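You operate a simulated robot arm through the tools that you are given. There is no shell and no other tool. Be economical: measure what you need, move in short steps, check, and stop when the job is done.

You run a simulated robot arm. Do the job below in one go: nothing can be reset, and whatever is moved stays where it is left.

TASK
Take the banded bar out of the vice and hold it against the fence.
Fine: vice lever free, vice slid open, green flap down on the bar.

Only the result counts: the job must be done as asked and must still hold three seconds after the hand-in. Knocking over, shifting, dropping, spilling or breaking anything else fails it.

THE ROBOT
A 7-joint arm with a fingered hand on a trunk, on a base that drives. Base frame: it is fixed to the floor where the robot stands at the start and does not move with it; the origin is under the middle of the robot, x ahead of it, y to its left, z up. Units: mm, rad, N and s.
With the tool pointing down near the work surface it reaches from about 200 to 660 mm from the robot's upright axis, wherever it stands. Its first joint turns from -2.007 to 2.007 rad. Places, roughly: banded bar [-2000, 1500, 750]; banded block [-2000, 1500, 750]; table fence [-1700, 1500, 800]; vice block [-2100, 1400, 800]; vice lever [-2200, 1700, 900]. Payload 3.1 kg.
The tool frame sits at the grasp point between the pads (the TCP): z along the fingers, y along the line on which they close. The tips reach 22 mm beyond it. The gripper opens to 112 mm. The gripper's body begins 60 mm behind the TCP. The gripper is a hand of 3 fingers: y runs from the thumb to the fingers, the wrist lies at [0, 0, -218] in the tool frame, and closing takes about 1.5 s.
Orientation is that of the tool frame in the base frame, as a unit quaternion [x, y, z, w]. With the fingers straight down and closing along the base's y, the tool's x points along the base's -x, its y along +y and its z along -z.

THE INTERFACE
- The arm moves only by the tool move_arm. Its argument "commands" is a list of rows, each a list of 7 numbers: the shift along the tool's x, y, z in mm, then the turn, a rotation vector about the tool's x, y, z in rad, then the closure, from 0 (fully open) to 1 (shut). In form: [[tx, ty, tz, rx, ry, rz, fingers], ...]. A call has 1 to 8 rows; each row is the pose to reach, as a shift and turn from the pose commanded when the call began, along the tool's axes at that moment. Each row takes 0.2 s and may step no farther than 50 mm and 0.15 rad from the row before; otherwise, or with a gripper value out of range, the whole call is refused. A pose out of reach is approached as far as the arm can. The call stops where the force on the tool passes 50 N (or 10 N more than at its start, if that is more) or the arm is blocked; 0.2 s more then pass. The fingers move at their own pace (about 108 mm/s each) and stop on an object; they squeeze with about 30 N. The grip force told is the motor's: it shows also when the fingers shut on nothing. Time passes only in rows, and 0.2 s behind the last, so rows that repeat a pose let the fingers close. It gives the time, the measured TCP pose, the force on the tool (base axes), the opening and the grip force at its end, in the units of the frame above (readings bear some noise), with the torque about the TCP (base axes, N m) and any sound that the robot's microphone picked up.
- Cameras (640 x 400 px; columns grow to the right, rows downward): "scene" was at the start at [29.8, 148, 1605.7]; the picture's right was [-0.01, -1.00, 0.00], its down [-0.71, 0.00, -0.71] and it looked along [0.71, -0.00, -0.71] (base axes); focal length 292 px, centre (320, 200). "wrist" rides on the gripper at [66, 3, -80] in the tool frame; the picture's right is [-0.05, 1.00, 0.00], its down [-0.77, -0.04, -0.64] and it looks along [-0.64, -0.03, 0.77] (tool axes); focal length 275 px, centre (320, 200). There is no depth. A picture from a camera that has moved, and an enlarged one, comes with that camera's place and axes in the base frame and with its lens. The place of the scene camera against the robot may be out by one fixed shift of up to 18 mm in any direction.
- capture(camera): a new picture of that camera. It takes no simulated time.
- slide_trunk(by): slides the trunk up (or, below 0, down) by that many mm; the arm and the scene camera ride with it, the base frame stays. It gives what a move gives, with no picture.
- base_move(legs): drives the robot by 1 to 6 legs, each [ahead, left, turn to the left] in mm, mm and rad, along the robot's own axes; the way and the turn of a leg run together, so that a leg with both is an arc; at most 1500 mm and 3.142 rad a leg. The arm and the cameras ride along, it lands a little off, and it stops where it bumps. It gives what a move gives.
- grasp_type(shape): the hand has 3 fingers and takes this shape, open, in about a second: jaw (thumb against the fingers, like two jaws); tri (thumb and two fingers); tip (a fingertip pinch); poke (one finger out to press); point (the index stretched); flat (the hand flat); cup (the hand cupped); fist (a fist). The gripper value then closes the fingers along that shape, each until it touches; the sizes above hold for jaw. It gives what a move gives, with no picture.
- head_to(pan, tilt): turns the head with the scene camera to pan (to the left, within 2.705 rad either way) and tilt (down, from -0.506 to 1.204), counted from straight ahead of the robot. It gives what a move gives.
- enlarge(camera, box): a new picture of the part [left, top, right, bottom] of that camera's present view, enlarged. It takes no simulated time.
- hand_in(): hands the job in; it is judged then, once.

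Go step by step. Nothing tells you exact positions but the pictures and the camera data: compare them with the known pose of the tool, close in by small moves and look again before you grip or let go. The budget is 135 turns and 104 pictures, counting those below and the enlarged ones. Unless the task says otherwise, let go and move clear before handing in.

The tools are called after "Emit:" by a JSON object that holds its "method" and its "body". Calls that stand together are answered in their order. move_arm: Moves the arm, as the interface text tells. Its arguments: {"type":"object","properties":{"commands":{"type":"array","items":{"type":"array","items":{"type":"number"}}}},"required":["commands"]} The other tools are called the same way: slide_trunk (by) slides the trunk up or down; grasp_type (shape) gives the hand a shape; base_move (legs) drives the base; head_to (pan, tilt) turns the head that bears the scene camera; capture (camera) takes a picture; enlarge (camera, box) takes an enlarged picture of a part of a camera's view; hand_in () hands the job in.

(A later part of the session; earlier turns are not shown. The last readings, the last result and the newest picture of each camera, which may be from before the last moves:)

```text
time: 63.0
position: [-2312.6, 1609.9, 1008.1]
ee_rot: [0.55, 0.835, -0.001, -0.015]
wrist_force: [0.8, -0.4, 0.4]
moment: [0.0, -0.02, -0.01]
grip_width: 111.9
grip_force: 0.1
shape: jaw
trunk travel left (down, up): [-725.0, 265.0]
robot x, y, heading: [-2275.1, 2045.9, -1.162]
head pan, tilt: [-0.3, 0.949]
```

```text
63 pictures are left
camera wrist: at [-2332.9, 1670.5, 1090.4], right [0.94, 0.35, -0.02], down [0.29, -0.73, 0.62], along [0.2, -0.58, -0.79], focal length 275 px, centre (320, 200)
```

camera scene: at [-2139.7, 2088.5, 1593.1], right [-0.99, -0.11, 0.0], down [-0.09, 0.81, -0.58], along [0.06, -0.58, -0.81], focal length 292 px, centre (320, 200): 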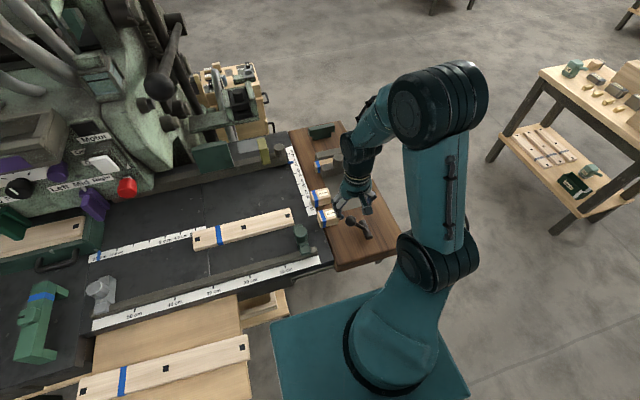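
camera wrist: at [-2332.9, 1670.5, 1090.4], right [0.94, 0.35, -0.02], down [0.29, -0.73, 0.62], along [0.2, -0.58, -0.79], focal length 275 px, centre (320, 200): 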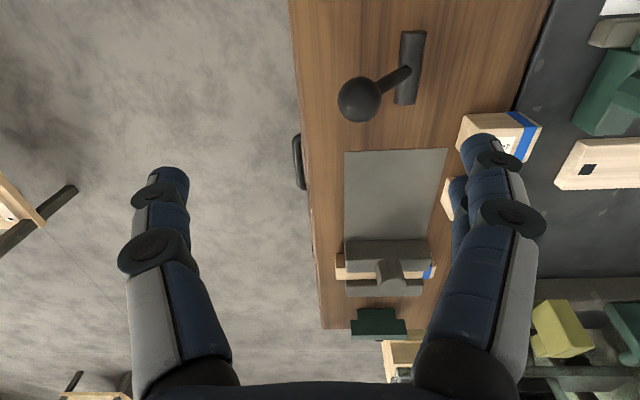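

Emit:
{"method": "enlarge", "body": {"camera": "wrist", "box": [310, 210, 470, 345]}}

Emit:
{"method": "head_to", "body": {"pan": -0.45, "tilt": 0.8}}

Emit:
{"method": "capture", "body": {"camera": "scene"}}

```text
2.96 times, centred on (390, 278) of wrist
camera zoom: at [-2332.9, 1670.5, 1090.4], right [0.94, 0.35, -0.02], down [0.29, -0.73, 0.62], along [0.2, -0.58, -0.79], focal length 816 px, centre (113, -30)
```

zoom: 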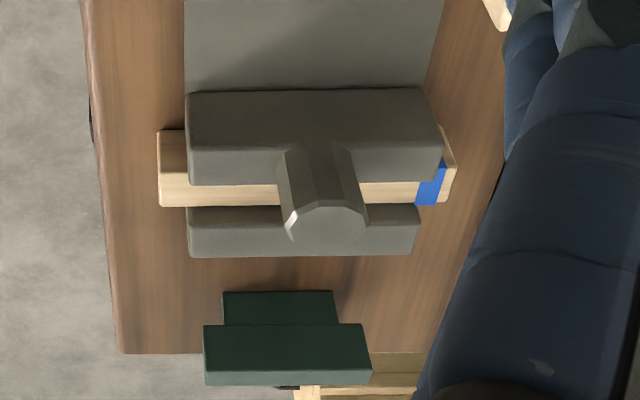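

```text
time: 63.7
position: [-2311.8, 1608.9, 1007.6]
ee_rot: [0.551, 0.834, 0.0, -0.015]
wrist_force: [-1.1, 0.7, -0.4]
moment: [0.0, 0.0, -0.01]
grip_width: 111.7
grip_force: 0.0
shape: jaw
trunk travel left (down, up): [-725.0, 265.0]
robot x, y, heading: [-2275.7, 2050.5, -1.166]
head pan, tilt: [-0.45, 0.799]
```

```text
61 pictures are left
camera scene: at [-2151.0, 2079.8, 1604.6], right [-1.0, 0.04, 0.0], down [0.03, 0.72, -0.7], along [-0.03, -0.7, -0.72], focal length 292 px, centre (320, 200)
```

scene: 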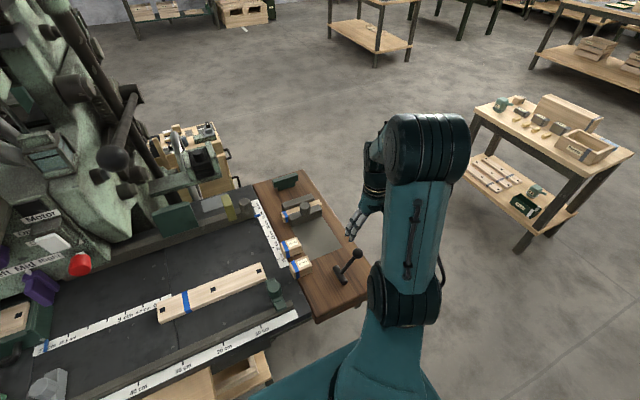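

Emit:
{"method": "move_arm", "body": {"commands": [[-44, 14, 0, 0, 0, 0, 0], [-88, 28, 0, 0, 0, 0, 0], [-132, 41, 0, 0, 0, 0, 0], [-175, 55, 0, 0, 0, 0, 0], [-218, 69, 0, 0, 0, 0, 0], [-260, 82, 0, 0, 0, 0, 0], [-260, 82, 30, 0, 0, 0, 0], [-260, 82, 50, 0, 0, 0, 0]]}}

Emit:
{"method": "capture", "body": {"camera": "wrist"}}

```text
time: 65.5
position: [-2135.2, 1401.3, 948.2]
ee_rot: [0.551, 0.834, 0.0, -0.015]
wrist_force: [-0.3, -0.4, 1.7]
moment: [0.01, 0.03, -0.01]
grip_width: 111.8
grip_force: 0.0
shape: jaw
out of reach, approached as far as the arm can: row 6, 7
trunk travel left (down, up): [-725.0, 265.0]
robot x, y, heading: [-2273.2, 2048.6, -1.165]
head pan, tilt: [-0.45, 0.799]
```

```text
60 pictures are left
camera wrist: at [-2156.3, 1462.0, 1029.4], right [0.94, 0.35, -0.02], down [0.29, -0.73, 0.62], along [0.2, -0.58, -0.79], focal length 275 px, centre (320, 200)
```

wrist: 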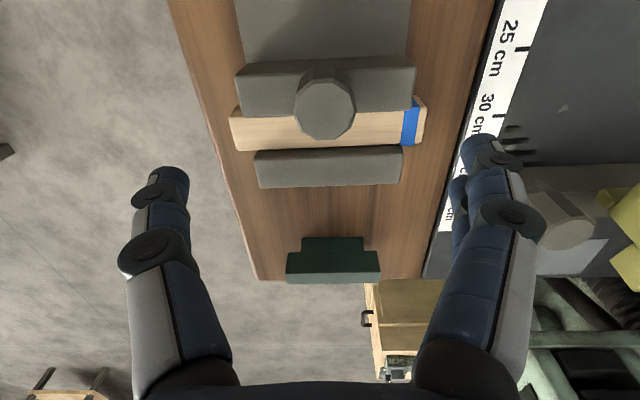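

Emit:
{"method": "move_arm", "body": {"commands": [[7, 0, 40, 0, 0, 0, 0], [7, 0, 80, 0, 0, 0, 0], [7, 0, 82, 0, 0, 0, 0]]}}

Emit:
{"method": "capture", "body": {"camera": "wrist"}}

```text
time: 66.3
position: [-2142.2, 1412.1, 868.5]
ee_rot: [0.551, 0.835, -0.002, -0.015]
wrist_force: [0.3, -1.0, -0.6]
moment: [0.0, -0.01, -0.02]
grip_width: 111.7
grip_force: 0.1
shape: jaw
trunk travel left (down, up): [-725.0, 265.0]
robot x, y, heading: [-2272.0, 2050.0, -1.16]
head pan, tilt: [-0.45, 0.799]
```

```text
59 pictures are left
camera wrist: at [-2162.6, 1472.4, 949.6], right [0.94, 0.35, -0.02], down [0.29, -0.73, 0.62], along [0.2, -0.58, -0.79], focal length 275 px, centre (320, 200)
```

wrist: 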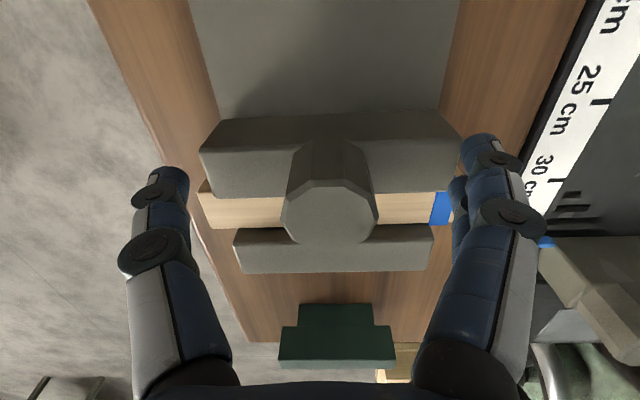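

Emit:
{"method": "move_arm", "body": {"commands": [[0, 0, 0, 0, 0, 0, 1], [0, 0, 0, 0, 0, 0, 1], [0, 0, 0, 0, 0, 0, 1], [0, 0, 0, 0, 0, 0, 1], [0, 0, 0, 0, 0, 0, 1], [10, 0, 0, 0, 0, 0, 1], [20, 0, 0, 0, 0, 0, 1]]}}

Emit:
{"method": "capture", "body": {"camera": "wrist"}}

```text
time: 67.9
position: [-2149.6, 1430.5, 868.9]
ee_rot: [0.55, 0.835, 0.0, -0.016]
wrist_force: [-1.0, 0.8, -5.4]
moment: [0.05, 0.0, -0.05]
grip_width: 26.9
grip_force: 29.9
shape: jaw
trunk travel left (down, up): [-725.0, 265.0]
robot x, y, heading: [-2270.8, 2049.6, -1.162]
head pan, tilt: [-0.45, 0.799]
```

```text
58 pictures are left
camera wrist: at [-2170.6, 1490.6, 949.8], right [0.94, 0.35, -0.02], down [0.29, -0.73, 0.62], along [0.2, -0.58, -0.79], focal length 275 px, centre (320, 200)
```

wrist: 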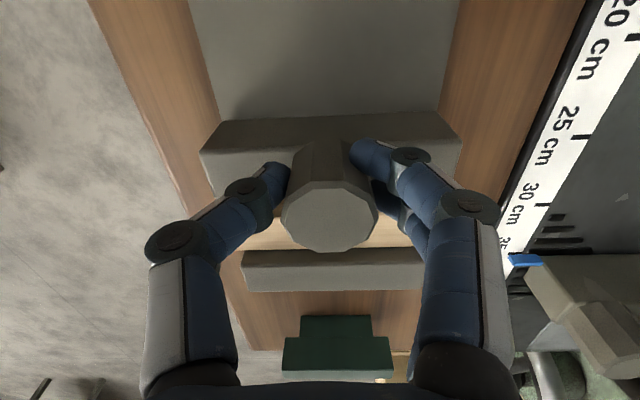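

The jaw slides freely with the hand. I open it further.

Emit:
{"method": "move_arm", "body": {"commands": [[20, 0, 0, 0, 0, 0, 1], [40, 0, 0, 0, 0, 0, 1], [60, 0, 0, 0, 0, 0, 1], [75, 0, 0, 0, 0, 0, 1]]}}

Emit:
{"method": "capture", "body": {"camera": "wrist"}}

```text
time: 68.9
position: [-2178.2, 1500.3, 869.5]
ee_rot: [0.551, 0.834, 0.001, -0.016]
wrist_force: [-3.0, 1.8, -9.3]
moment: [0.03, 0.07, -0.12]
grip_width: 27.0
grip_force: 30.1
shape: jaw
trunk travel left (down, up): [-725.0, 265.0]
robot x, y, heading: [-2270.2, 2047.1, -1.16]
head pan, tilt: [-0.45, 0.799]
```

```text
57 pictures are left
camera wrist: at [-2200.8, 1560.0, 950.3], right [0.94, 0.35, -0.02], down [0.29, -0.73, 0.62], along [0.2, -0.58, -0.79], focal length 275 px, centre (320, 200)
```

wrist: 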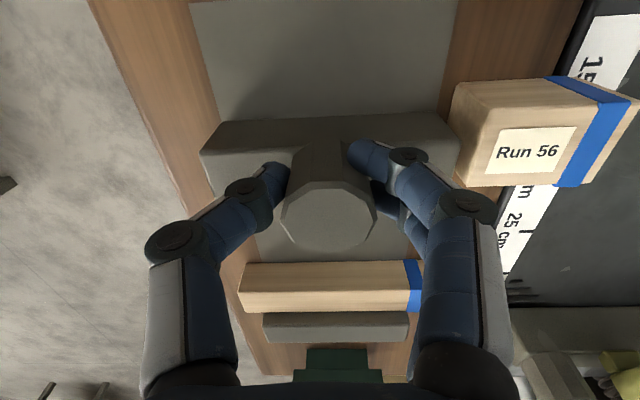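

Emit:
{"method": "move_arm", "body": {"commands": [[15, 0, 0, 0, 0, 0, 1], [30, 0, 0, 0, 0, 0, 1], [45, 0, 0, 0, 0, 0, 1]]}}

Emit:
{"method": "capture", "body": {"camera": "wrist"}}

```text
time: 69.7
position: [-2198.2, 1540.4, 871.4]
ee_rot: [0.55, 0.835, 0.0, -0.016]
wrist_force: [-2.8, -0.7, -7.8]
moment: [0.03, -0.01, 0.03]
grip_width: 18.9
grip_force: 29.9
shape: jaw
trunk travel left (down, up): [-725.0, 265.0]
robot x, y, heading: [-2271.9, 2051.8, -1.164]
head pan, tilt: [-0.45, 0.799]
```

```text
56 pictures are left
camera wrist: at [-2219.8, 1600.3, 953.7], right [0.94, 0.35, -0.02], down [0.29, -0.73, 0.62], along [0.2, -0.58, -0.79], focal length 275 px, centre (320, 200)
```

wrist: 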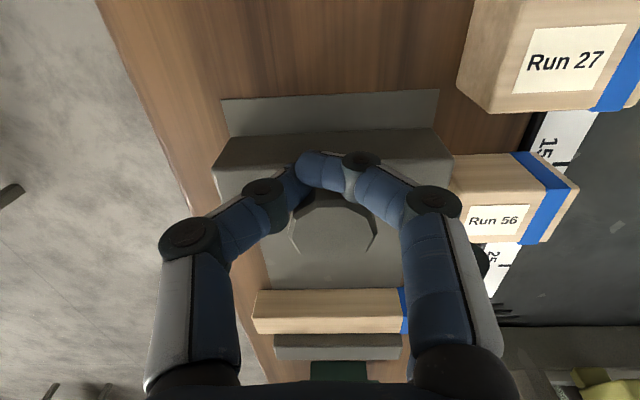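

Emit:
{"method": "move_arm", "body": {"commands": [[-3, 0, 0, 0, 0, 0, 0.6], [-3, 0, 0, 0, 0, 0, 0.6], [-3, 0, -45, 0, 0, 0, 0.6], [-3, 0, -90, 0, 0, 0, 0.6], [-3, 0, -130, 0, 0, 0, 0.3], [20, 0, -175, 0, 0, 0, 0], [60, 0, -195, 0, 0, 0, 0]]}}

Emit:
{"method": "capture", "body": {"camera": "wrist"}}

```text
refused: row 6 steps farther than a row can; nothing moved
```

```text
55 pictures are left
camera wrist: at [-2219.8, 1600.3, 953.7], right [0.94, 0.35, -0.02], down [0.29, -0.73, 0.62], along [0.2, -0.58, -0.79], focal length 275 px, centre (320, 200)
```

wrist: 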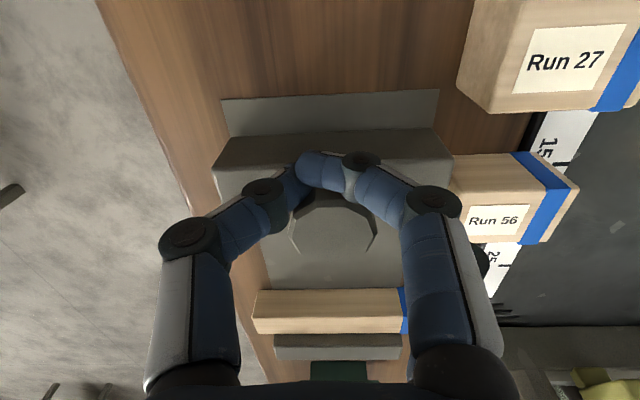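

Emit:
{"method": "move_arm", "body": {"commands": [[-3, 0, 0, 0, 0, 0, 0.6], [-3, 0, 0, 0, 0, 0, 0.6], [-3, 0, -45, 0, 0, 0, 0.6], [-3, 0, -90, 0, 0, 0, 0.6], [-3, 0, -130, 0, 0, 0, 0.3], [15, 0, -170, 0, 0, 0, 0], [45, 0, -205, 0, 0, 0, 0]]}}

Emit:
{"method": "capture", "body": {"camera": "wrist"}}

```text
time: 71.3
position: [-2207.0, 1578.9, 1079.3]
ee_rot: [0.551, 0.834, 0.0, -0.014]
wrist_force: [0.5, 0.0, -0.1]
moment: [0.0, -0.02, 0.02]
grip_width: 111.8
grip_force: 0.1
shape: jaw
trunk travel left (down, up): [-725.0, 265.0]
robot x, y, heading: [-2271.8, 2051.3, -1.161]
head pan, tilt: [-0.45, 0.799]
```

```text
54 pictures are left
camera wrist: at [-2228.4, 1639.8, 1161.0], right [0.94, 0.35, -0.02], down [0.29, -0.73, 0.62], along [0.2, -0.59, -0.79], focal length 275 px, centre (320, 200)
```

wrist: 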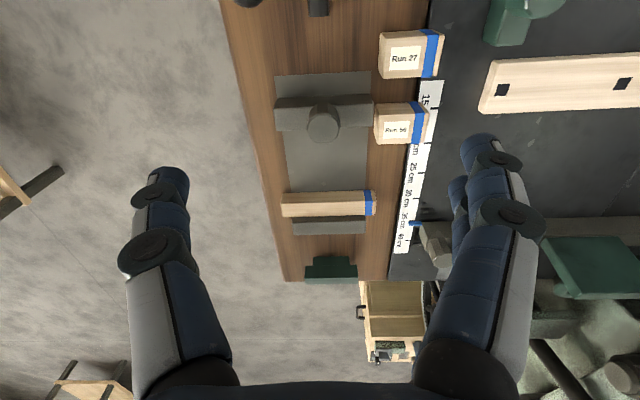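

Emit:
{"method": "base_move", "body": {"legs": [[-124, -413, 0], [0, 0, 1.52], [-270, -721, 0]]}}

Emit:
{"method": "capture", "body": {"camera": "wrist"}}

Emit:
{"method": "head_to", "body": {"pan": 0.0, "tilt": 0.95}}

Emit:
{"method": "capture", "body": {"camera": "scene"}}

```text
time: 81.3
position: [-2238.2, 1279.7, 1077.7]
ee_rot: [-0.171, 0.985, -0.011, -0.01]
wrist_force: [-0.2, -0.2, 0.5]
moment: [-0.01, -0.01, 0.02]
grip_width: 111.9
grip_force: 0.1
shape: jaw
trunk travel left (down, up): [-725.0, 265.0]
robot x, y, heading: [-2714.4, 1242.2, 0.351]
head pan, tilt: [-0.45, 0.799]
```

```text
53 pictures are left
camera wrist: at [-2300.1, 1261.2, 1160.0], right [-0.29, 0.96, -0.02], down [0.75, 0.24, 0.62], along [0.6, 0.17, -0.79], focal length 275 px, centre (320, 200)
```

wrist: 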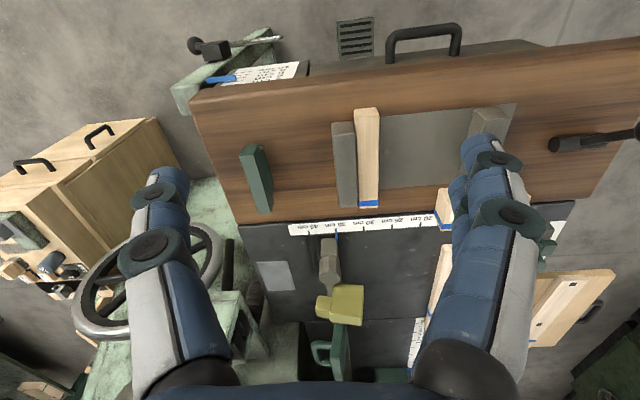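

```text
time: 82.2
position: [-2237.0, 1280.4, 1079.1]
ee_rot: [-0.169, 0.985, -0.011, -0.01]
wrist_force: [0.4, -0.4, -0.4]
moment: [-0.01, 0.01, 0.01]
grip_width: 112.1
grip_force: 0.0
shape: jaw
trunk travel left (down, up): [-725.0, 265.0]
robot x, y, heading: [-2714.2, 1244.6, 0.345]
head pan, tilt: [0.0, 0.949]
```

```text
52 pictures are left
camera scene: at [-2744.2, 1385.7, 1593.2], right [0.34, -0.94, 0.0], down [-0.76, -0.28, -0.58], along [0.55, 0.2, -0.81], focal length 292 px, centre (320, 200)
```

scene: 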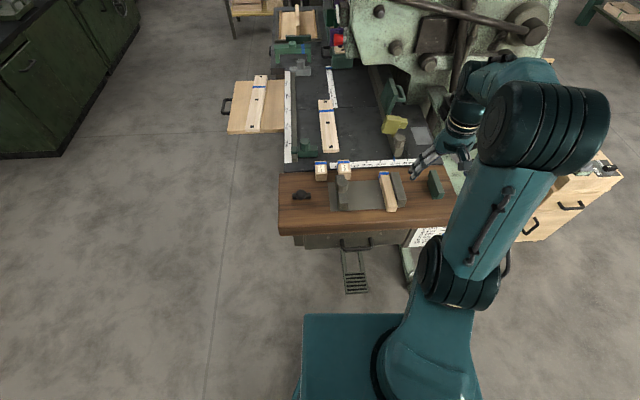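

Emit:
{"method": "enlarge", "body": {"camera": "wrist", "box": [310, 90, 430, 220]}}

Emit:
{"method": "enlarge", "body": {"camera": "scene", "box": [350, 150, 430, 225]}}

```text
3.08 times, centred on (370, 155) of wrist
camera zoom: at [-2300.1, 1261.4, 1160.0], right [-0.29, 0.96, -0.02], down [0.75, 0.24, 0.62], along [0.6, 0.17, -0.79], focal length 847 px, centre (166, 338)
```

zoom: 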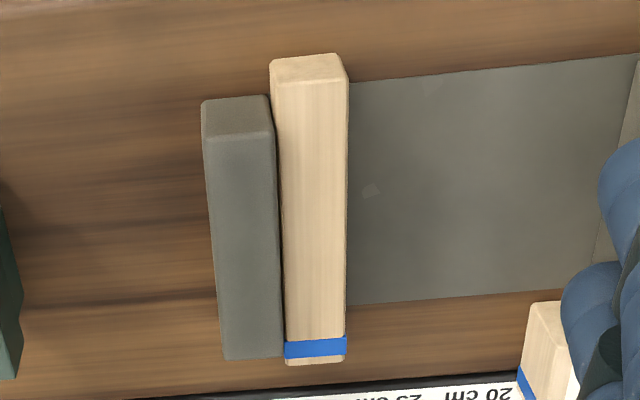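

```text
5.33 times, centred on (390, 188) of scene
camera zoom: at [-2744.2, 1385.7, 1593.2], right [0.34, -0.94, 0.0], down [-0.76, -0.28, -0.58], along [0.55, 0.2, -0.81], focal length 1557 px, centre (-53, 267)
```

zoom: 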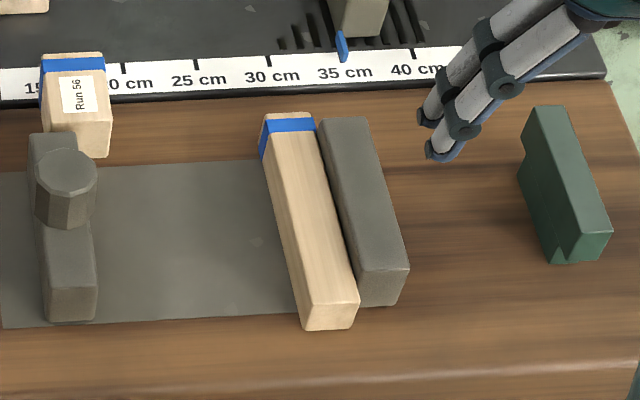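

Emit:
{"method": "move_arm", "body": {"commands": [[-22, 16, 30, 0, 0, -0.04, 0], [-44, 32, 65, 0, 0, -0.08, 0], [-66, 48, 100, 0, 0, -0.08, 0], [-66, 48, 140, 0, 0, -0.08, 0], [-66, 48, 160, 0, 0, -0.08, 0]]}}

Emit:
{"method": "capture", "body": {"camera": "wrist"}}

```text
time: 83.4
position: [-2192.3, 1343.5, 917.1]
ee_rot: [-0.209, 0.978, -0.011, -0.01]
wrist_force: [-0.5, 0.5, -0.2]
moment: [0.0, -0.04, -0.02]
grip_width: 112.1
grip_force: 0.1
shape: jaw
trunk travel left (down, up): [-725.0, 265.0]
robot x, y, heading: [-2715.5, 1242.1, 0.346]
head pan, tilt: [0.0, 0.949]
```

```text
49 pictures are left
camera wrist: at [-2253.2, 1320.4, 998.3], right [-0.37, 0.93, -0.02], down [0.73, 0.3, 0.62], along [0.58, 0.21, -0.79], focal length 275 px, centre (320, 200)
```

wrist: 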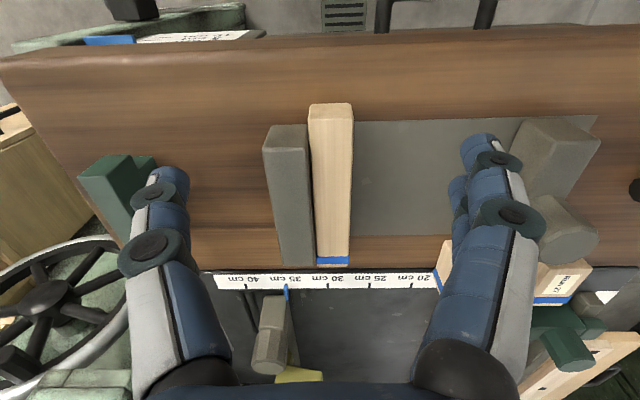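

Emit:
{"method": "move_arm", "body": {"commands": [[2, 4, 40, 0, 0, 0, 0], [2, 4, 70, 0, 0, 0, 0]]}}

Emit:
{"method": "capture", "body": {"camera": "wrist"}}

```text
time: 84.0
position: [-2195.9, 1343.9, 844.7]
ee_rot: [-0.21, 0.978, -0.01, -0.011]
wrist_force: [0.2, 0.0, -0.5]
moment: [0.0, 0.0, -0.01]
grip_width: 111.7
grip_force: 0.1
shape: jaw
trunk travel left (down, up): [-725.0, 265.0]
robot x, y, heading: [-2716.1, 1241.5, 0.349]
head pan, tilt: [0.0, 0.949]
```

```text
48 pictures are left
camera wrist: at [-2257.2, 1321.1, 927.5], right [-0.37, 0.93, -0.02], down [0.73, 0.3, 0.62], along [0.58, 0.21, -0.79], focal length 275 px, centre (320, 200)
```

wrist: 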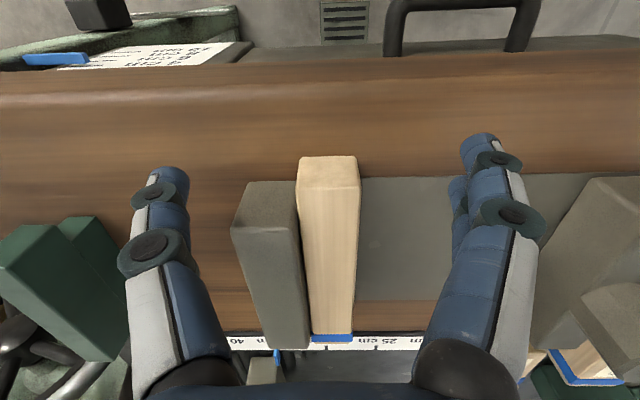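

Emit:
{"method": "move_arm", "body": {"commands": [[-7, 4, 8, 0, 0, 0, 0], [-7, 4, 17, 0, 0, 0, 0], [-7, 4, 17, 0, 0, 0, 0.8], [-7, 4, 17, 0, 0, 0, 0.8], [-7, 4, 17, 0, 0, 0, 0.8], [-7, 4, 17, 0, 0, 0, 0.8], [-7, 4, 17, 0, 0, 0, 0.8]]}}

Emit:
{"method": "capture", "body": {"camera": "wrist"}}

```text
time: 85.6
position: [-2193.6, 1350.0, 829.4]
ee_rot: [-0.21, 0.978, -0.011, -0.011]
wrist_force: [-0.3, 0.3, -0.8]
moment: [0.04, -0.03, 0.05]
grip_width: 10.5
grip_force: 30.0
shape: jaw
trunk travel left (down, up): [-725.0, 265.0]
robot x, y, heading: [-2713.1, 1239.5, 0.348]
head pan, tilt: [0.0, 0.949]
```

```text
47 pictures are left
camera wrist: at [-2254.2, 1326.9, 910.4], right [-0.37, 0.93, -0.02], down [0.73, 0.3, 0.62], along [0.58, 0.21, -0.79], focal length 275 px, centre (320, 200)
```

wrist: 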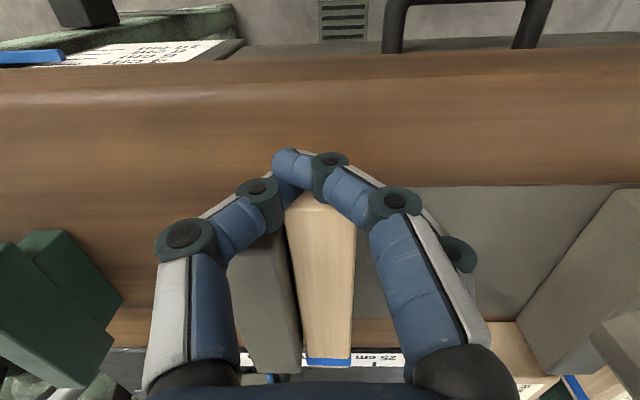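

Emit:
{"method": "move_arm", "body": {"commands": [[-10, 2, 0, 0, 0, 0, 0.9], [-20, 2, 0, 0, 0, 0, 0.9], [-30, 2, 0, 0, 0, 0, 0.9], [-40, 2, 0, 0, 0, 0, 0.9]]}}

Emit:
{"method": "capture", "body": {"camera": "wrist"}}

```text
time: 86.4
position: [-2184.5, 1355.3, 826.6]
ee_rot: [-0.204, 0.979, -0.011, -0.029]
wrist_force: [-25.4, -8.3, 16.0]
moment: [-0.17, -0.5, -0.75]
grip_width: 13.1
grip_force: 0.2
shape: jaw
trunk travel left (down, up): [-725.0, 265.0]
robot x, y, heading: [-2712.2, 1239.1, 0.346]
head pan, tilt: [0.0, 0.949]
stopped in row 3: the force on the tool passed its limit at 54 N (the readings are from after the stop); the commanded pose is now the measured one
```

```text
46 pictures are left
camera wrist: at [-2243.0, 1334.3, 911.0], right [-0.36, 0.93, -0.01], down [0.75, 0.3, 0.59], along [0.55, 0.2, -0.81], focal length 275 px, centre (320, 200)
```

wrist: 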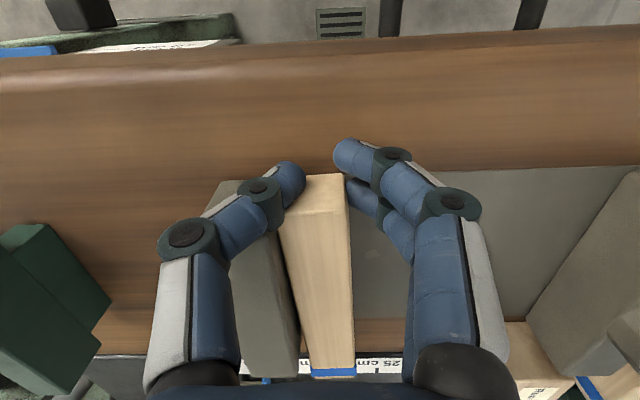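

Emit:
{"method": "move_arm", "body": {"commands": [[3, 0, 0, 0, 0, 0, 1], [3, 0, 0, 0, 0, 0, 1], [3, 0, 0, 0, 0, 0, 1], [3, 0, 0, 0, 0, 0, 1]]}}

Emit:
{"method": "capture", "body": {"camera": "wrist"}}

```text
time: 87.4
position: [-2185.7, 1354.2, 827.4]
ee_rot: [-0.207, 0.978, -0.011, -0.024]
wrist_force: [-21.1, -9.2, -1.2]
moment: [0.48, -0.08, -0.42]
grip_width: 2.1
grip_force: 29.9
shape: jaw
trunk travel left (down, up): [-725.0, 265.0]
robot x, y, heading: [-2711.8, 1242.6, 0.346]
head pan, tilt: [0.0, 0.949]
```

```text
45 pictures are left
camera wrist: at [-2243.7, 1333.6, 910.5], right [-0.36, 0.93, -0.01], down [0.75, 0.3, 0.6], along [0.56, 0.2, -0.8], focal length 275 px, centre (320, 200)
```

wrist: 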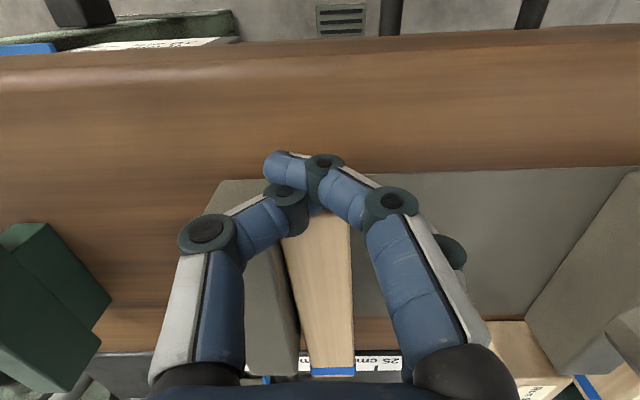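

Emit:
{"method": "move_arm", "body": {"commands": [[4, 2, 0, 0, 0, 0, 0.5], [4, 2, 0, 0, 0, 0, 0.5], [4, 2, 0, 0, 0, 0, 0.5], [-4, 2, 0, 0, 0, 0, 0.5], [-10, 2, 0, 0, 0, 0, 0.5]]}}

Emit:
{"method": "capture", "body": {"camera": "wrist"}}

```text
time: 88.8
position: [-2186.2, 1359.1, 824.3]
ee_rot: [-0.202, 0.978, -0.013, -0.04]
wrist_force: [-25.1, -2.9, 11.3]
moment: [-0.33, -0.63, -1.01]
grip_width: 52.2
grip_force: 0.0
shape: jaw
trunk travel left (down, up): [-725.0, 265.0]
robot x, y, heading: [-2717.8, 1243.8, 0.347]
head pan, tilt: [0.0, 0.949]
stopped in row 5: the force on the tool passed its limit at 51 N (the readings are from after the stop); the commanded pose is now the measured one
```

```text
44 pictures are left
camera wrist: at [-2243.1, 1338.3, 909.8], right [-0.35, 0.94, -0.01], down [0.77, 0.3, 0.57], along [0.54, 0.19, -0.82], focal length 275 px, centre (320, 200)
```

wrist: 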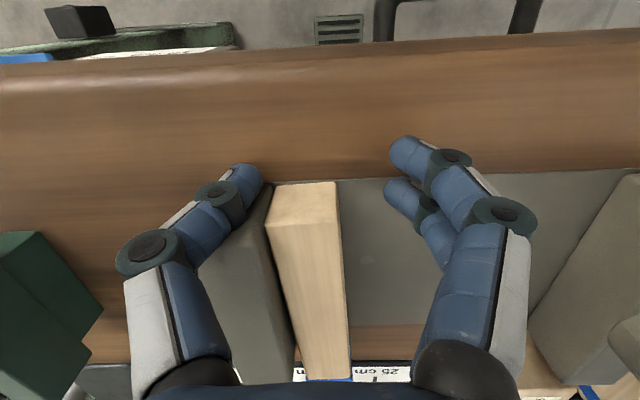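

Emit:
{"method": "move_arm", "body": {"commands": [[15, 0, 0, 0, -0.04, 0, 0.5], [30, 5, 0, 0, -0.08, 0, 0.8], [35, 16, 0, 0, -0.08, 0, 1], [35, 16, 0, 0, -0.08, 0, 1], [35, 16, 0, 0, -0.08, 0, 1], [35, 16, 0, 0, -0.08, 0, 1]]}}

Emit:
{"method": "capture", "body": {"camera": "wrist"}}

```text
time: 90.2
position: [-2219.5, 1359.6, 824.9]
ee_rot: [-0.203, 0.979, -0.003, 0.004]
wrist_force: [0.1, 0.5, -0.6]
moment: [-0.02, 0.0, 0.01]
grip_width: 0.3
grip_force: 29.8
shape: jaw
trunk travel left (down, up): [-725.0, 265.0]
robot x, y, heading: [-2716.3, 1241.5, 0.347]
head pan, tilt: [0.0, 0.949]
```

```text
43 pictures are left
camera wrist: at [-2282.4, 1336.1, 905.1], right [-0.36, 0.93, -0.01], down [0.71, 0.28, 0.64], along [0.6, 0.22, -0.77], focal length 275 px, centre (320, 200)
```

wrist: 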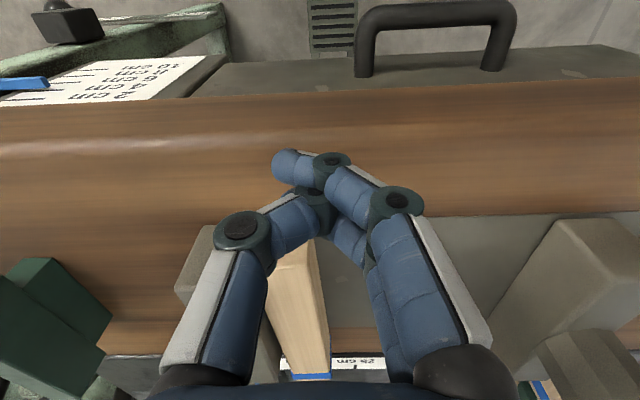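

Emit:
{"method": "move_arm", "body": {"commands": [[-15, 4, 0, 0, 0, 0, 1], [-30, 4, 0, 0, 0, 0, 1], [-40, 4, 0, 0, 0, 0, 1], [-50, 4, 0, 0, 0, 0, 1], [-60, 4, 0, 0, 0, 0, 1]]}}

Emit:
{"method": "capture", "body": {"camera": "wrist"}}

```text
time: 91.4
position: [-2173.0, 1384.6, 827.8]
ee_rot: [-0.202, 0.979, -0.004, 0.002]
wrist_force: [-27.6, -10.3, 2.3]
moment: [-0.13, 0.31, -0.41]
grip_width: 0.0
grip_force: 30.2
shape: jaw
trunk travel left (down, up): [-725.0, 265.0]
robot x, y, heading: [-2714.1, 1242.4, 0.346]
head pan, tilt: [0.0, 0.949]
```

```text
42 pictures are left
camera wrist: at [-2235.4, 1361.2, 907.7], right [-0.35, 0.94, -0.01], down [0.72, 0.28, 0.64], along [0.6, 0.22, -0.77], focal length 275 px, centre (320, 200)
```

wrist: 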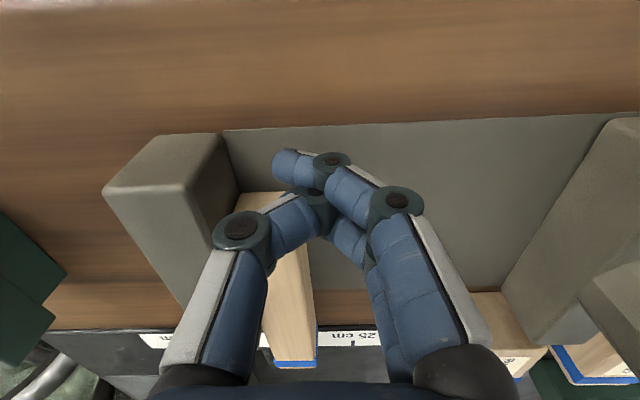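

Emit:
{"method": "move_arm", "body": {"commands": [[15, 0, 0, 0, 0, 0, 1], [20, 0, -40, 0, 0, 0, 1], [20, 0, -85, 0, 0, 0, 0.5], [20, 0, -130, 0, 0, 0, 0], [0, 0, -150, 0, 0, 0, 0]]}}

Emit:
{"method": "capture", "body": {"camera": "wrist"}}

```text
time: 92.6
position: [-2168.1, 1390.7, 976.3]
ee_rot: [-0.203, 0.979, -0.003, 0.003]
wrist_force: [0.3, -0.3, -0.1]
moment: [-0.02, 0.01, -0.01]
grip_width: 111.9
grip_force: 0.0
shape: jaw
trunk travel left (down, up): [-725.0, 265.0]
robot x, y, heading: [-2714.5, 1243.2, 0.345]
head pan, tilt: [0.0, 0.949]
```

```text
41 pictures are left
camera wrist: at [-2229.6, 1367.4, 1055.5], right [-0.36, 0.93, -0.01], down [0.72, 0.28, 0.64], along [0.6, 0.22, -0.77], focal length 275 px, centre (320, 200)
```

wrist: 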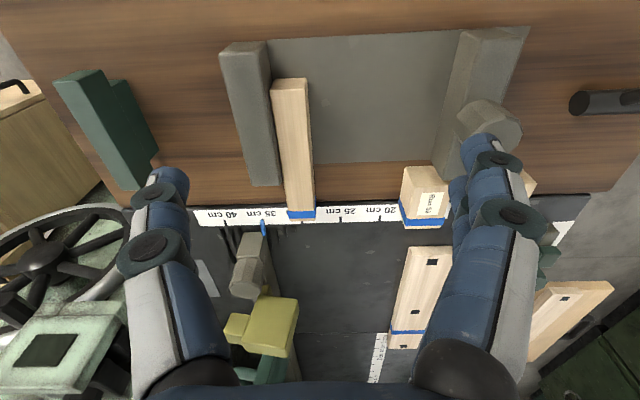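

Emit:
{"method": "move_arm", "body": {"commands": [[-42, -10, 20, 0, 0, 0, 0.2], [-84, -20, 40, 0, 0, 0, 0.2], [-124, -30, 60, 0, 0, 0, 0.2], [-124, -30, 100, 0, 0, 0, 0.2], [-124, -30, 125, 0, 0, 0, 0.2]]}}

Emit:
{"method": "capture", "body": {"camera": "wrist"}}

```text
time: 93.8
position: [-2070.1, 1403.6, 867.3]
ee_rot: [-0.203, 0.979, -0.004, 0.005]
wrist_force: [-1.1, 0.3, 0.1]
moment: [-0.03, -0.01, -0.01]
grip_width: 89.7
grip_force: 0.0
shape: jaw
out of reach, approached as far as the arm can: row 3, 4, 5
trunk travel left (down, up): [-725.0, 265.0]
robot x, y, heading: [-2715.9, 1240.6, 0.345]
head pan, tilt: [0.0, 0.949]
```

```text
40 pictures are left
camera wrist: at [-2133.0, 1380.1, 947.0], right [-0.36, 0.93, -0.01], down [0.71, 0.28, 0.64], along [0.6, 0.22, -0.77], focal length 275 px, centre (320, 200)
```

wrist: 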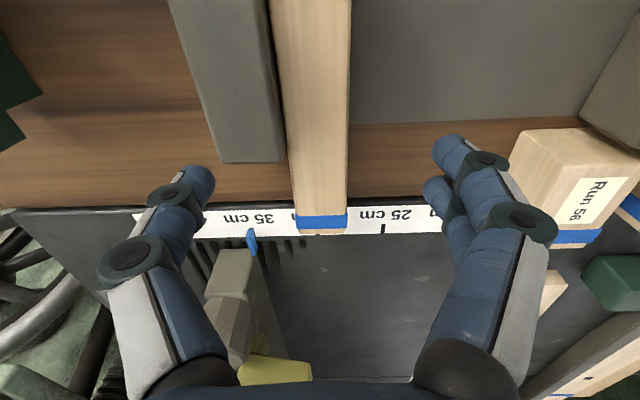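

Emit:
{"method": "move_arm", "body": {"commands": [[0, 0, -40, 0, 0, 0, 0.2]]}}

Emit:
{"method": "base_move", "body": {"legs": [[90, 0, 0]]}}

Emit:
{"method": "capture", "body": {"camera": "wrist"}}

```text
time: 94.2
position: [-2070.9, 1404.7, 907.8]
ee_rot: [-0.202, 0.979, -0.004, 0.005]
wrist_force: [-0.2, -0.2, 0.2]
moment: [-0.01, 0.0, -0.02]
grip_width: 90.0
grip_force: 0.1
shape: jaw
trunk travel left (down, up): [-725.0, 265.0]
robot x, y, heading: [-2718.0, 1240.1, 0.352]
head pan, tilt: [0.0, 0.949]
```

```text
time: 95.3
position: [-1981.8, 1436.3, 906.0]
ee_rot: [-0.204, 0.979, -0.004, 0.004]
wrist_force: [0.1, 0.5, 0.0]
moment: [0.04, -0.01, 0.02]
grip_width: 90.3
grip_force: 0.2
shape: jaw
trunk travel left (down, up): [-725.0, 265.0]
robot x, y, heading: [-2628.9, 1273.2, 0.346]
head pan, tilt: [0.0, 0.949]
```

```text
39 pictures are left
camera wrist: at [-2044.7, 1411.9, 986.0], right [-0.36, 0.93, -0.01], down [0.72, 0.28, 0.64], along [0.6, 0.22, -0.77], focal length 275 px, centre (320, 200)
```

wrist: 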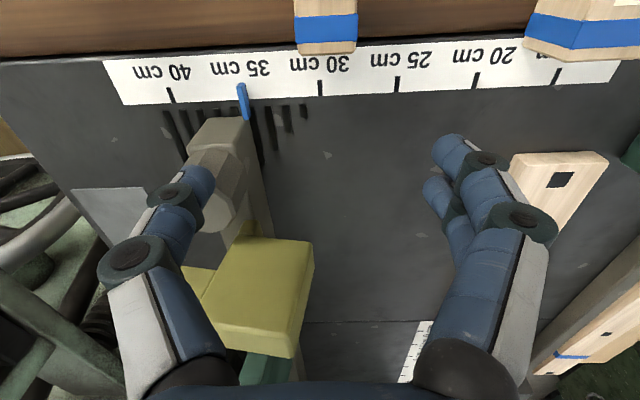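

Emit:
{"method": "move_arm", "body": {"commands": [[31, 2, 0, 0, 0, 0, 0.2], [62, 4, 10, 0, 0, 0, 0.2], [62, 4, 45, 0, 0, 0, 0.2], [62, 4, 78, 0, 0, 0, 0.2]]}}

Emit:
{"method": "capture", "body": {"camera": "wrist"}}

```text
time: 96.3
position: [-2041.0, 1412.8, 827.5]
ee_rot: [-0.204, 0.979, -0.004, 0.004]
wrist_force: [-0.5, 0.8, -0.8]
moment: [0.01, -0.02, 0.03]
grip_width: 89.8
grip_force: 0.1
shape: jaw
trunk travel left (down, up): [-725.0, 265.0]
robot x, y, heading: [-2630.3, 1272.8, 0.344]
head pan, tilt: [0.0, 0.949]
```

```text
38 pictures are left
camera wrist: at [-2104.1, 1390.5, 906.6], right [-0.36, 0.93, -0.01], down [0.71, 0.28, 0.64], along [0.6, 0.22, -0.77], focal length 275 px, centre (320, 200)
```

wrist: 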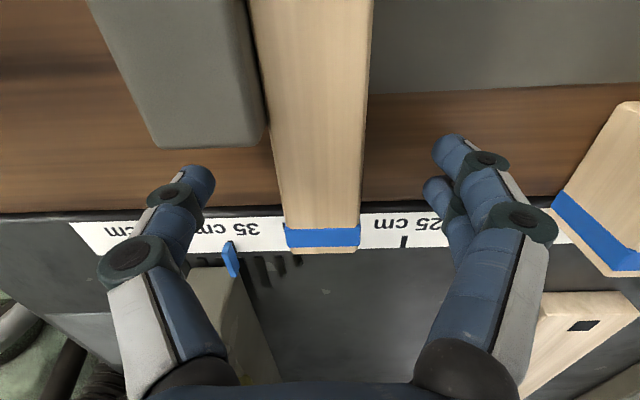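

Emit:
{"method": "move_arm", "body": {"commands": [[0, 0, 0, 0, 0, 0, 1], [0, 0, 0, 0, 0, 0, 1], [0, 0, 0, 0, 0, 0, 1], [0, 0, 0, 0, 0, 0, 1], [0, 0, 0, 0, 0, 0, 1]]}}

Emit:
{"method": "capture", "body": {"camera": "wrist"}}

```text
time: 97.5
position: [-2041.0, 1414.5, 827.7]
ee_rot: [-0.203, 0.979, -0.004, 0.005]
wrist_force: [0.2, -0.4, 0.1]
moment: [0.01, -0.01, 0.03]
grip_width: 24.2
grip_force: 30.8
shape: jaw
trunk travel left (down, up): [-725.0, 265.0]
robot x, y, heading: [-2625.2, 1274.3, 0.343]
head pan, tilt: [0.0, 0.949]
```

```text
37 pictures are left
camera wrist: at [-2104.4, 1390.5, 907.0], right [-0.36, 0.93, -0.01], down [0.71, 0.28, 0.64], along [0.6, 0.22, -0.77], focal length 275 px, centre (320, 200)
```

wrist: 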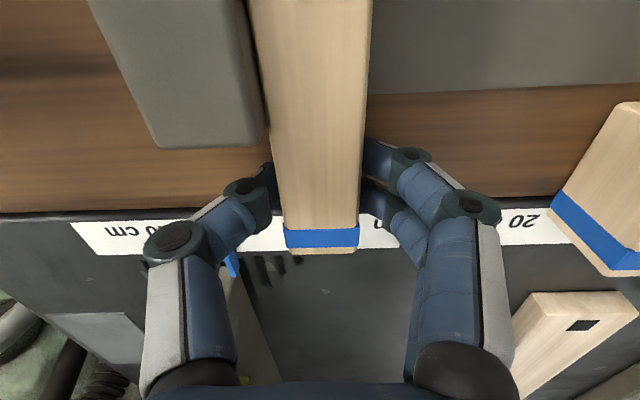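

Emit:
{"method": "move_arm", "body": {"commands": [[-12, 8, -2, 0, 0, 0, 1], [-24, 18, -2, 0, 0, 0, 1], [-36, 28, -2, 0, 0, 0, 1], [-48, 38, -2, 0, 0, 0, 1], [-58, 45, -2, 0, 0, 0, 1]]}}

Emit:
{"method": "capture", "body": {"camera": "wrist"}}

```text
time: 98.7
position: [-2005.0, 1478.8, 830.0]
ee_rot: [-0.203, 0.979, -0.005, 0.004]
wrist_force: [-1.1, -0.6, -0.6]
moment: [0.05, -0.01, 0.0]
grip_width: 23.8
grip_force: 30.5
shape: jaw
trunk travel left (down, up): [-725.0, 265.0]
robot x, y, heading: [-2628.0, 1275.4, 0.345]
head pan, tilt: [0.0, 0.949]
```

```text
36 pictures are left
camera wrist: at [-2067.6, 1454.6, 909.8], right [-0.36, 0.93, -0.01], down [0.72, 0.28, 0.64], along [0.6, 0.22, -0.77], focal length 275 px, centre (320, 200)
```

wrist: 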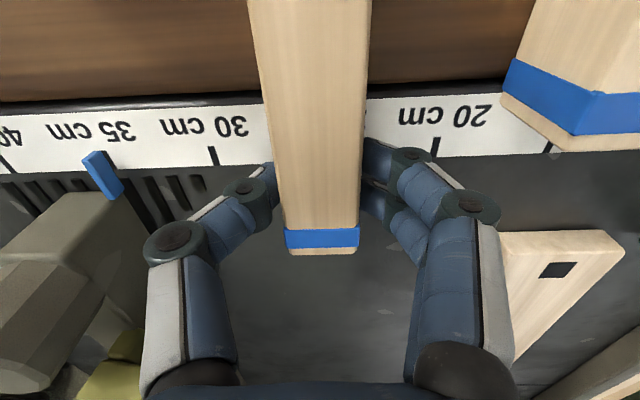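

Emit:
{"method": "move_arm", "body": {"commands": [[0, 0, -30, 0, 0, 0, 1], [0, 0, -60, 0, 0, 0, 1]]}}

Emit:
{"method": "base_move", "body": {"legs": [[80, 0, 0]]}}

Emit:
{"method": "capture", "body": {"camera": "wrist"}}

Emit:
{"method": "head_to", "body": {"pan": 0.0, "tilt": 0.8}}

Emit:
{"method": "capture", "body": {"camera": "scene"}}

```text
time: 99.3
position: [-2006.4, 1478.9, 891.3]
ee_rot: [-0.203, 0.979, -0.004, 0.005]
wrist_force: [0.4, -0.7, -1.4]
moment: [0.02, -0.01, 0.02]
grip_width: 24.0
grip_force: 29.8
shape: jaw
trunk travel left (down, up): [-725.0, 265.0]
robot x, y, heading: [-2632.0, 1272.8, 0.344]
head pan, tilt: [0.0, 0.949]
```

```text
time: 100.3
position: [-1929.3, 1505.7, 890.4]
ee_rot: [-0.203, 0.979, -0.005, 0.004]
wrist_force: [0.0, -1.0, -1.8]
moment: [-0.01, 0.0, 0.01]
grip_width: 24.0
grip_force: 30.2
shape: jaw
trunk travel left (down, up): [-725.0, 265.0]
robot x, y, heading: [-2551.8, 1296.1, 0.339]
head pan, tilt: [0.0, 0.949]
```

```text
35 pictures are left
camera wrist: at [-1992.0, 1483.1, 969.9], right [-0.35, 0.93, -0.01], down [0.72, 0.28, 0.64], along [0.6, 0.22, -0.77], focal length 275 px, centre (320, 200)
```

wrist: 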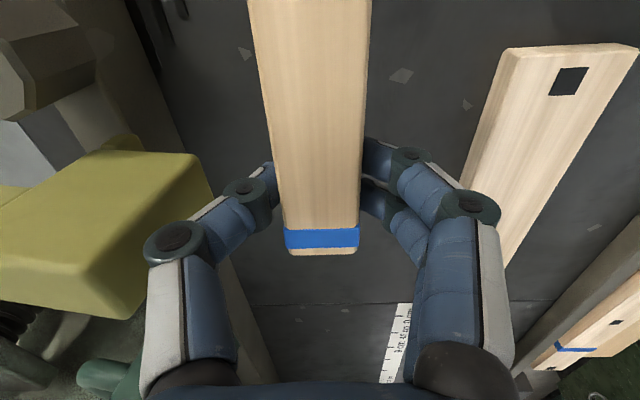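

```text
time: 101.0
position: [-1929.1, 1506.0, 891.4]
ee_rot: [-0.204, 0.979, -0.004, 0.005]
wrist_force: [-0.5, -0.1, -1.1]
moment: [0.03, -0.04, 0.0]
grip_width: 24.2
grip_force: 30.0
shape: jaw
trunk travel left (down, up): [-725.0, 265.0]
robot x, y, heading: [-2551.0, 1298.5, 0.344]
head pan, tilt: [0.0, 0.799]
```

```text
34 pictures are left
camera scene: at [-2576.4, 1446.1, 1604.6], right [0.34, -0.94, 0.0], down [-0.68, -0.24, -0.7], along [0.66, 0.24, -0.72], focal length 292 px, centre (320, 200)
```

scene: 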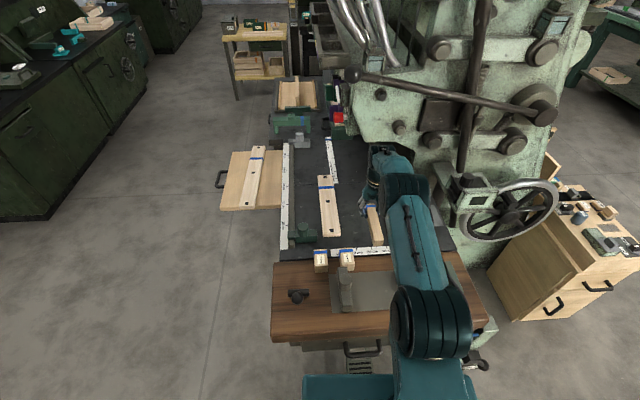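

Emit:
{"method": "move_arm", "body": {"commands": [[0, 18, 0, 0, 0, 0, 1], [0, 36, 0, 0, 0, 0, 1], [0, 36, 30, 0, 0, 0, 1], [0, 36, 58, 0, 0, 0, 1], [0, 36, 62, 0, 0, 0, 1]]}}

```text
time: 102.2
position: [-1944.2, 1537.8, 828.8]
ee_rot: [-0.204, 0.979, -0.003, 0.004]
wrist_force: [-0.3, 0.0, 0.0]
moment: [-0.01, 0.01, 0.03]
grip_width: 24.3
grip_force: 29.9
shape: jaw
trunk travel left (down, up): [-725.0, 265.0]
robot x, y, heading: [-2557.7, 1295.5, 0.35]
head pan, tilt: [0.0, 0.799]
```

Emit:
{"method": "move_arm", "body": {"commands": [[0, 0, 2, 0, 0, 0, 1], [0, 0, 4, 0, 0, 0, 1]]}}

```text
time: 102.8
position: [-1943.5, 1539.8, 827.5]
ee_rot: [-0.204, 0.979, -0.004, 0.007]
wrist_force: [1.7, 0.2, 7.6]
moment: [0.01, 0.0, 0.04]
grip_width: 24.0
grip_force: 29.5
shape: jaw
trunk travel left (down, up): [-725.0, 265.0]
robot x, y, heading: [-2556.0, 1300.8, 0.346]
head pan, tilt: [0.0, 0.799]
```

The bar rests on the table top. I release, move back to its middle, and regrip there.

Emit:
{"method": "move_arm", "body": {"commands": [[0, 0, 0, 0, 0, 0, 0.5], [0, 0, 0, 0, 0, 0, 0.5], [0, 0, 0, 0, 0, 0, 0.5], [26, 0, 0, 0, 0, 0, 0.5], [52, 0, 0, 0, 0, 0, 0.5]]}}

Emit:
{"method": "capture", "body": {"camera": "wrist"}}

```text
time: 104.0
position: [-1990.6, 1517.9, 824.6]
ee_rot: [-0.203, 0.979, -0.004, 0.005]
wrist_force: [0.7, -1.1, 0.0]
moment: [-0.02, -0.01, -0.03]
grip_width: 55.5
grip_force: 0.1
shape: jaw
trunk travel left (down, up): [-725.0, 265.0]
robot x, y, heading: [-2554.1, 1297.4, 0.342]
head pan, tilt: [0.0, 0.799]
```

```text
33 pictures are left
camera wrist: at [-2054.5, 1494.3, 903.6], right [-0.35, 0.94, -0.01], down [0.71, 0.28, 0.64], along [0.6, 0.22, -0.77], focal length 275 px, centre (320, 200)
```

wrist: 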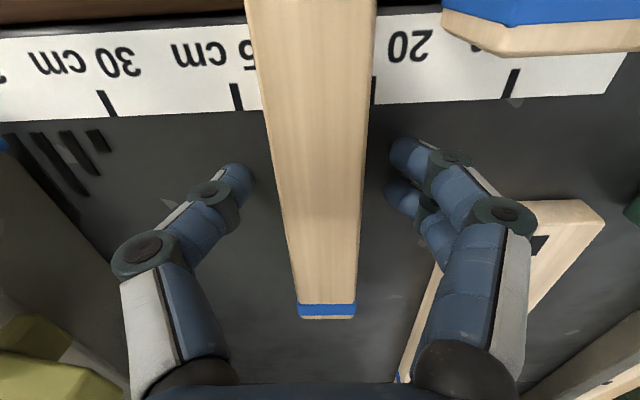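

Emit:
{"method": "move_arm", "body": {"commands": [[0, 0, 2, 0, 0, 0, 1], [0, 0, 2, 0, 0, 0, 1], [0, 0, 2, 0, 0, 0, 1], [0, 0, 2, 0, 0, 0, 1], [0, 0, -40, 0, 0, 0, 1], [0, 0, -85, 0, 0, 0, 1], [20, 0, -130, 0, 0, 0, 1], [50, 0, -165, 0, 0, 0, 1]]}}

Emit:
{"method": "move_arm", "body": {"commands": [[45, 0, -15, 0, 0, 0, 1], [90, 0, -30, 0, 0, 0, 1], [135, 0, -45, 0, 0, 0, 1]]}}

Emit:
{"method": "capture", "body": {"camera": "wrist"}}

```text
time: 105.8
position: [-2038.9, 1499.5, 989.0]
ee_rot: [-0.204, 0.979, -0.004, 0.005]
wrist_force: [1.2, 0.4, -0.9]
moment: [-0.03, 0.0, 0.0]
grip_width: 24.9
grip_force: 30.0
shape: jaw
trunk travel left (down, up): [-725.0, 265.0]
robot x, y, heading: [-2551.4, 1303.2, 0.342]
head pan, tilt: [0.0, 0.799]
```

```text
time: 106.6
position: [-2166.7, 1444.8, 1034.9]
ee_rot: [-0.202, 0.979, -0.003, 0.005]
wrist_force: [-1.2, 0.3, -0.4]
moment: [0.03, 0.01, -0.01]
grip_width: 25.0
grip_force: 29.6
shape: jaw
trunk travel left (down, up): [-725.0, 265.0]
robot x, y, heading: [-2553.8, 1300.4, 0.345]
head pan, tilt: [0.0, 0.799]
```

```text
32 pictures are left
camera wrist: at [-2229.7, 1421.0, 1113.7], right [-0.35, 0.94, -0.01], down [0.71, 0.28, 0.64], along [0.6, 0.22, -0.77], focal length 275 px, centre (320, 200)
```

wrist: 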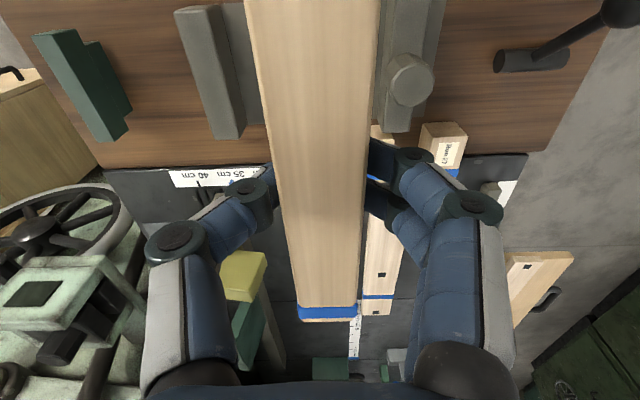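

Emit:
{"method": "base_move", "body": {"legs": [[-175, 0, 0], [243, 678, 0], [0, 0, -1.51], [85, 420, 0]]}}

```text
time: 117.5
position: [-2121.4, 1681.4, 1032.9]
ee_rot: [0.514, 0.858, -0.007, 0.0]
wrist_force: [-0.7, -0.3, -0.8]
moment: [-0.03, -0.01, 0.01]
grip_width: 24.8
grip_force: 30.0
shape: jaw
trunk travel left (down, up): [-725.0, 265.0]
robot x, y, heading: [-2302.0, 2056.2, -1.146]
head pan, tilt: [0.0, 0.799]
```

Emit:
{"method": "base_move", "body": {"legs": [[42, 56, -0.02]]}}

Emit:
{"method": "move_arm", "body": {"commands": [[0, 0, 0, 0, 0, 0.14, 1], [0, 0, 0, 0, 0, 0.28, 1], [0, 0, 0, 0, 0, 0.42, 1], [0, 0, 0, 0, 0, 0.56, 1], [0, 0, 0, 0, 0, 0.7, 1]]}}

Emit:
{"method": "capture", "body": {"camera": "scene"}}

```text
time: 118.6
position: [-2059.5, 1662.1, 1033.1]
ee_rot: [0.523, 0.852, -0.006, 0.0]
wrist_force: [-0.1, 0.2, -0.3]
moment: [0.03, 0.06, -0.01]
grip_width: 25.0
grip_force: 30.0
shape: jaw
trunk travel left (down, up): [-725.0, 265.0]
robot x, y, heading: [-2232.6, 2039.8, -1.168]
head pan, tilt: [0.0, 0.799]
```

```text
time: 119.8
position: [-2060.9, 1662.7, 1033.7]
ee_rot: [0.784, 0.62, -0.005, 0.003]
wrist_force: [-0.6, -0.2, 0.1]
moment: [-0.02, 0.02, 0.01]
grip_width: 25.1
grip_force: 29.4
shape: jaw
trunk travel left (down, up): [-725.0, 265.0]
robot x, y, heading: [-2228.5, 2044.2, -1.168]
head pan, tilt: [0.0, 0.799]
```

```text
31 pictures are left
camera scene: at [-2073.0, 2077.3, 1604.6], right [-0.92, -0.39, 0.0], down [-0.28, 0.66, -0.7], along [0.27, -0.64, -0.72], focal length 292 px, centre (320, 200)
```

scene: 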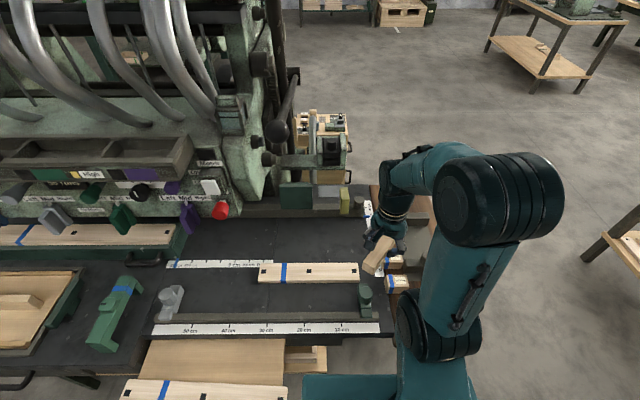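

Emit:
{"method": "move_arm", "body": {"commands": [[0, 0, 0, 0, 0, -0.138, 1], [0, 0, 0, 0, 0, -0.275, 1], [0, 0, 0, 0, 0, -0.413, 1], [0, 0, 0, 0, 0, -0.551, 1], [0, 0, 0, 0, 0, -0.688, 1], [0, 0, 0, 0, 0, -0.826, 1], [0, 0, 0, 0, 0, -0.964, 1], [0, 0, 0, 0, 0, -1.1, 1]]}}

Emit:
{"method": "move_arm", "body": {"commands": [[0, 0, 0, 0, 0, -0.138, 1], [0, 0, 0, 0, 0, -0.275, 1], [0, 0, 0, 0, 0, -0.413, 1], [0, 0, 0, 0, 0, -0.551, 1], [0, 0, 0, 0, 0, -0.688, 1], [0, 0, 0, 0, 0, -0.826, 1], [0, 0, 0, 0, 0, -0.964, 1], [0, 0, 0, 0, 0, -1.1, 1]]}}

```text
time: 121.6
position: [-2061.0, 1661.4, 1034.2]
ee_rot: [0.342, 0.94, -0.006, 0.0]
wrist_force: [-0.4, -0.4, -0.6]
moment: [0.0, 0.0, -0.02]
grip_width: 24.8
grip_force: 30.4
shape: jaw
trunk travel left (down, up): [-725.0, 265.0]
robot x, y, heading: [-2228.2, 2042.8, -1.166]
head pan, tilt: [0.0, 0.799]
```

```text
time: 123.4
position: [-2060.9, 1661.7, 1033.4]
ee_rot: [-0.199, 0.98, -0.004, -0.004]
wrist_force: [0.5, -0.4, -0.8]
moment: [0.0, -0.01, -0.04]
grip_width: 24.7
grip_force: 30.5
shape: jaw
trunk travel left (down, up): [-725.0, 265.0]
robot x, y, heading: [-2231.8, 2044.7, -1.166]
head pan, tilt: [0.0, 0.799]
```

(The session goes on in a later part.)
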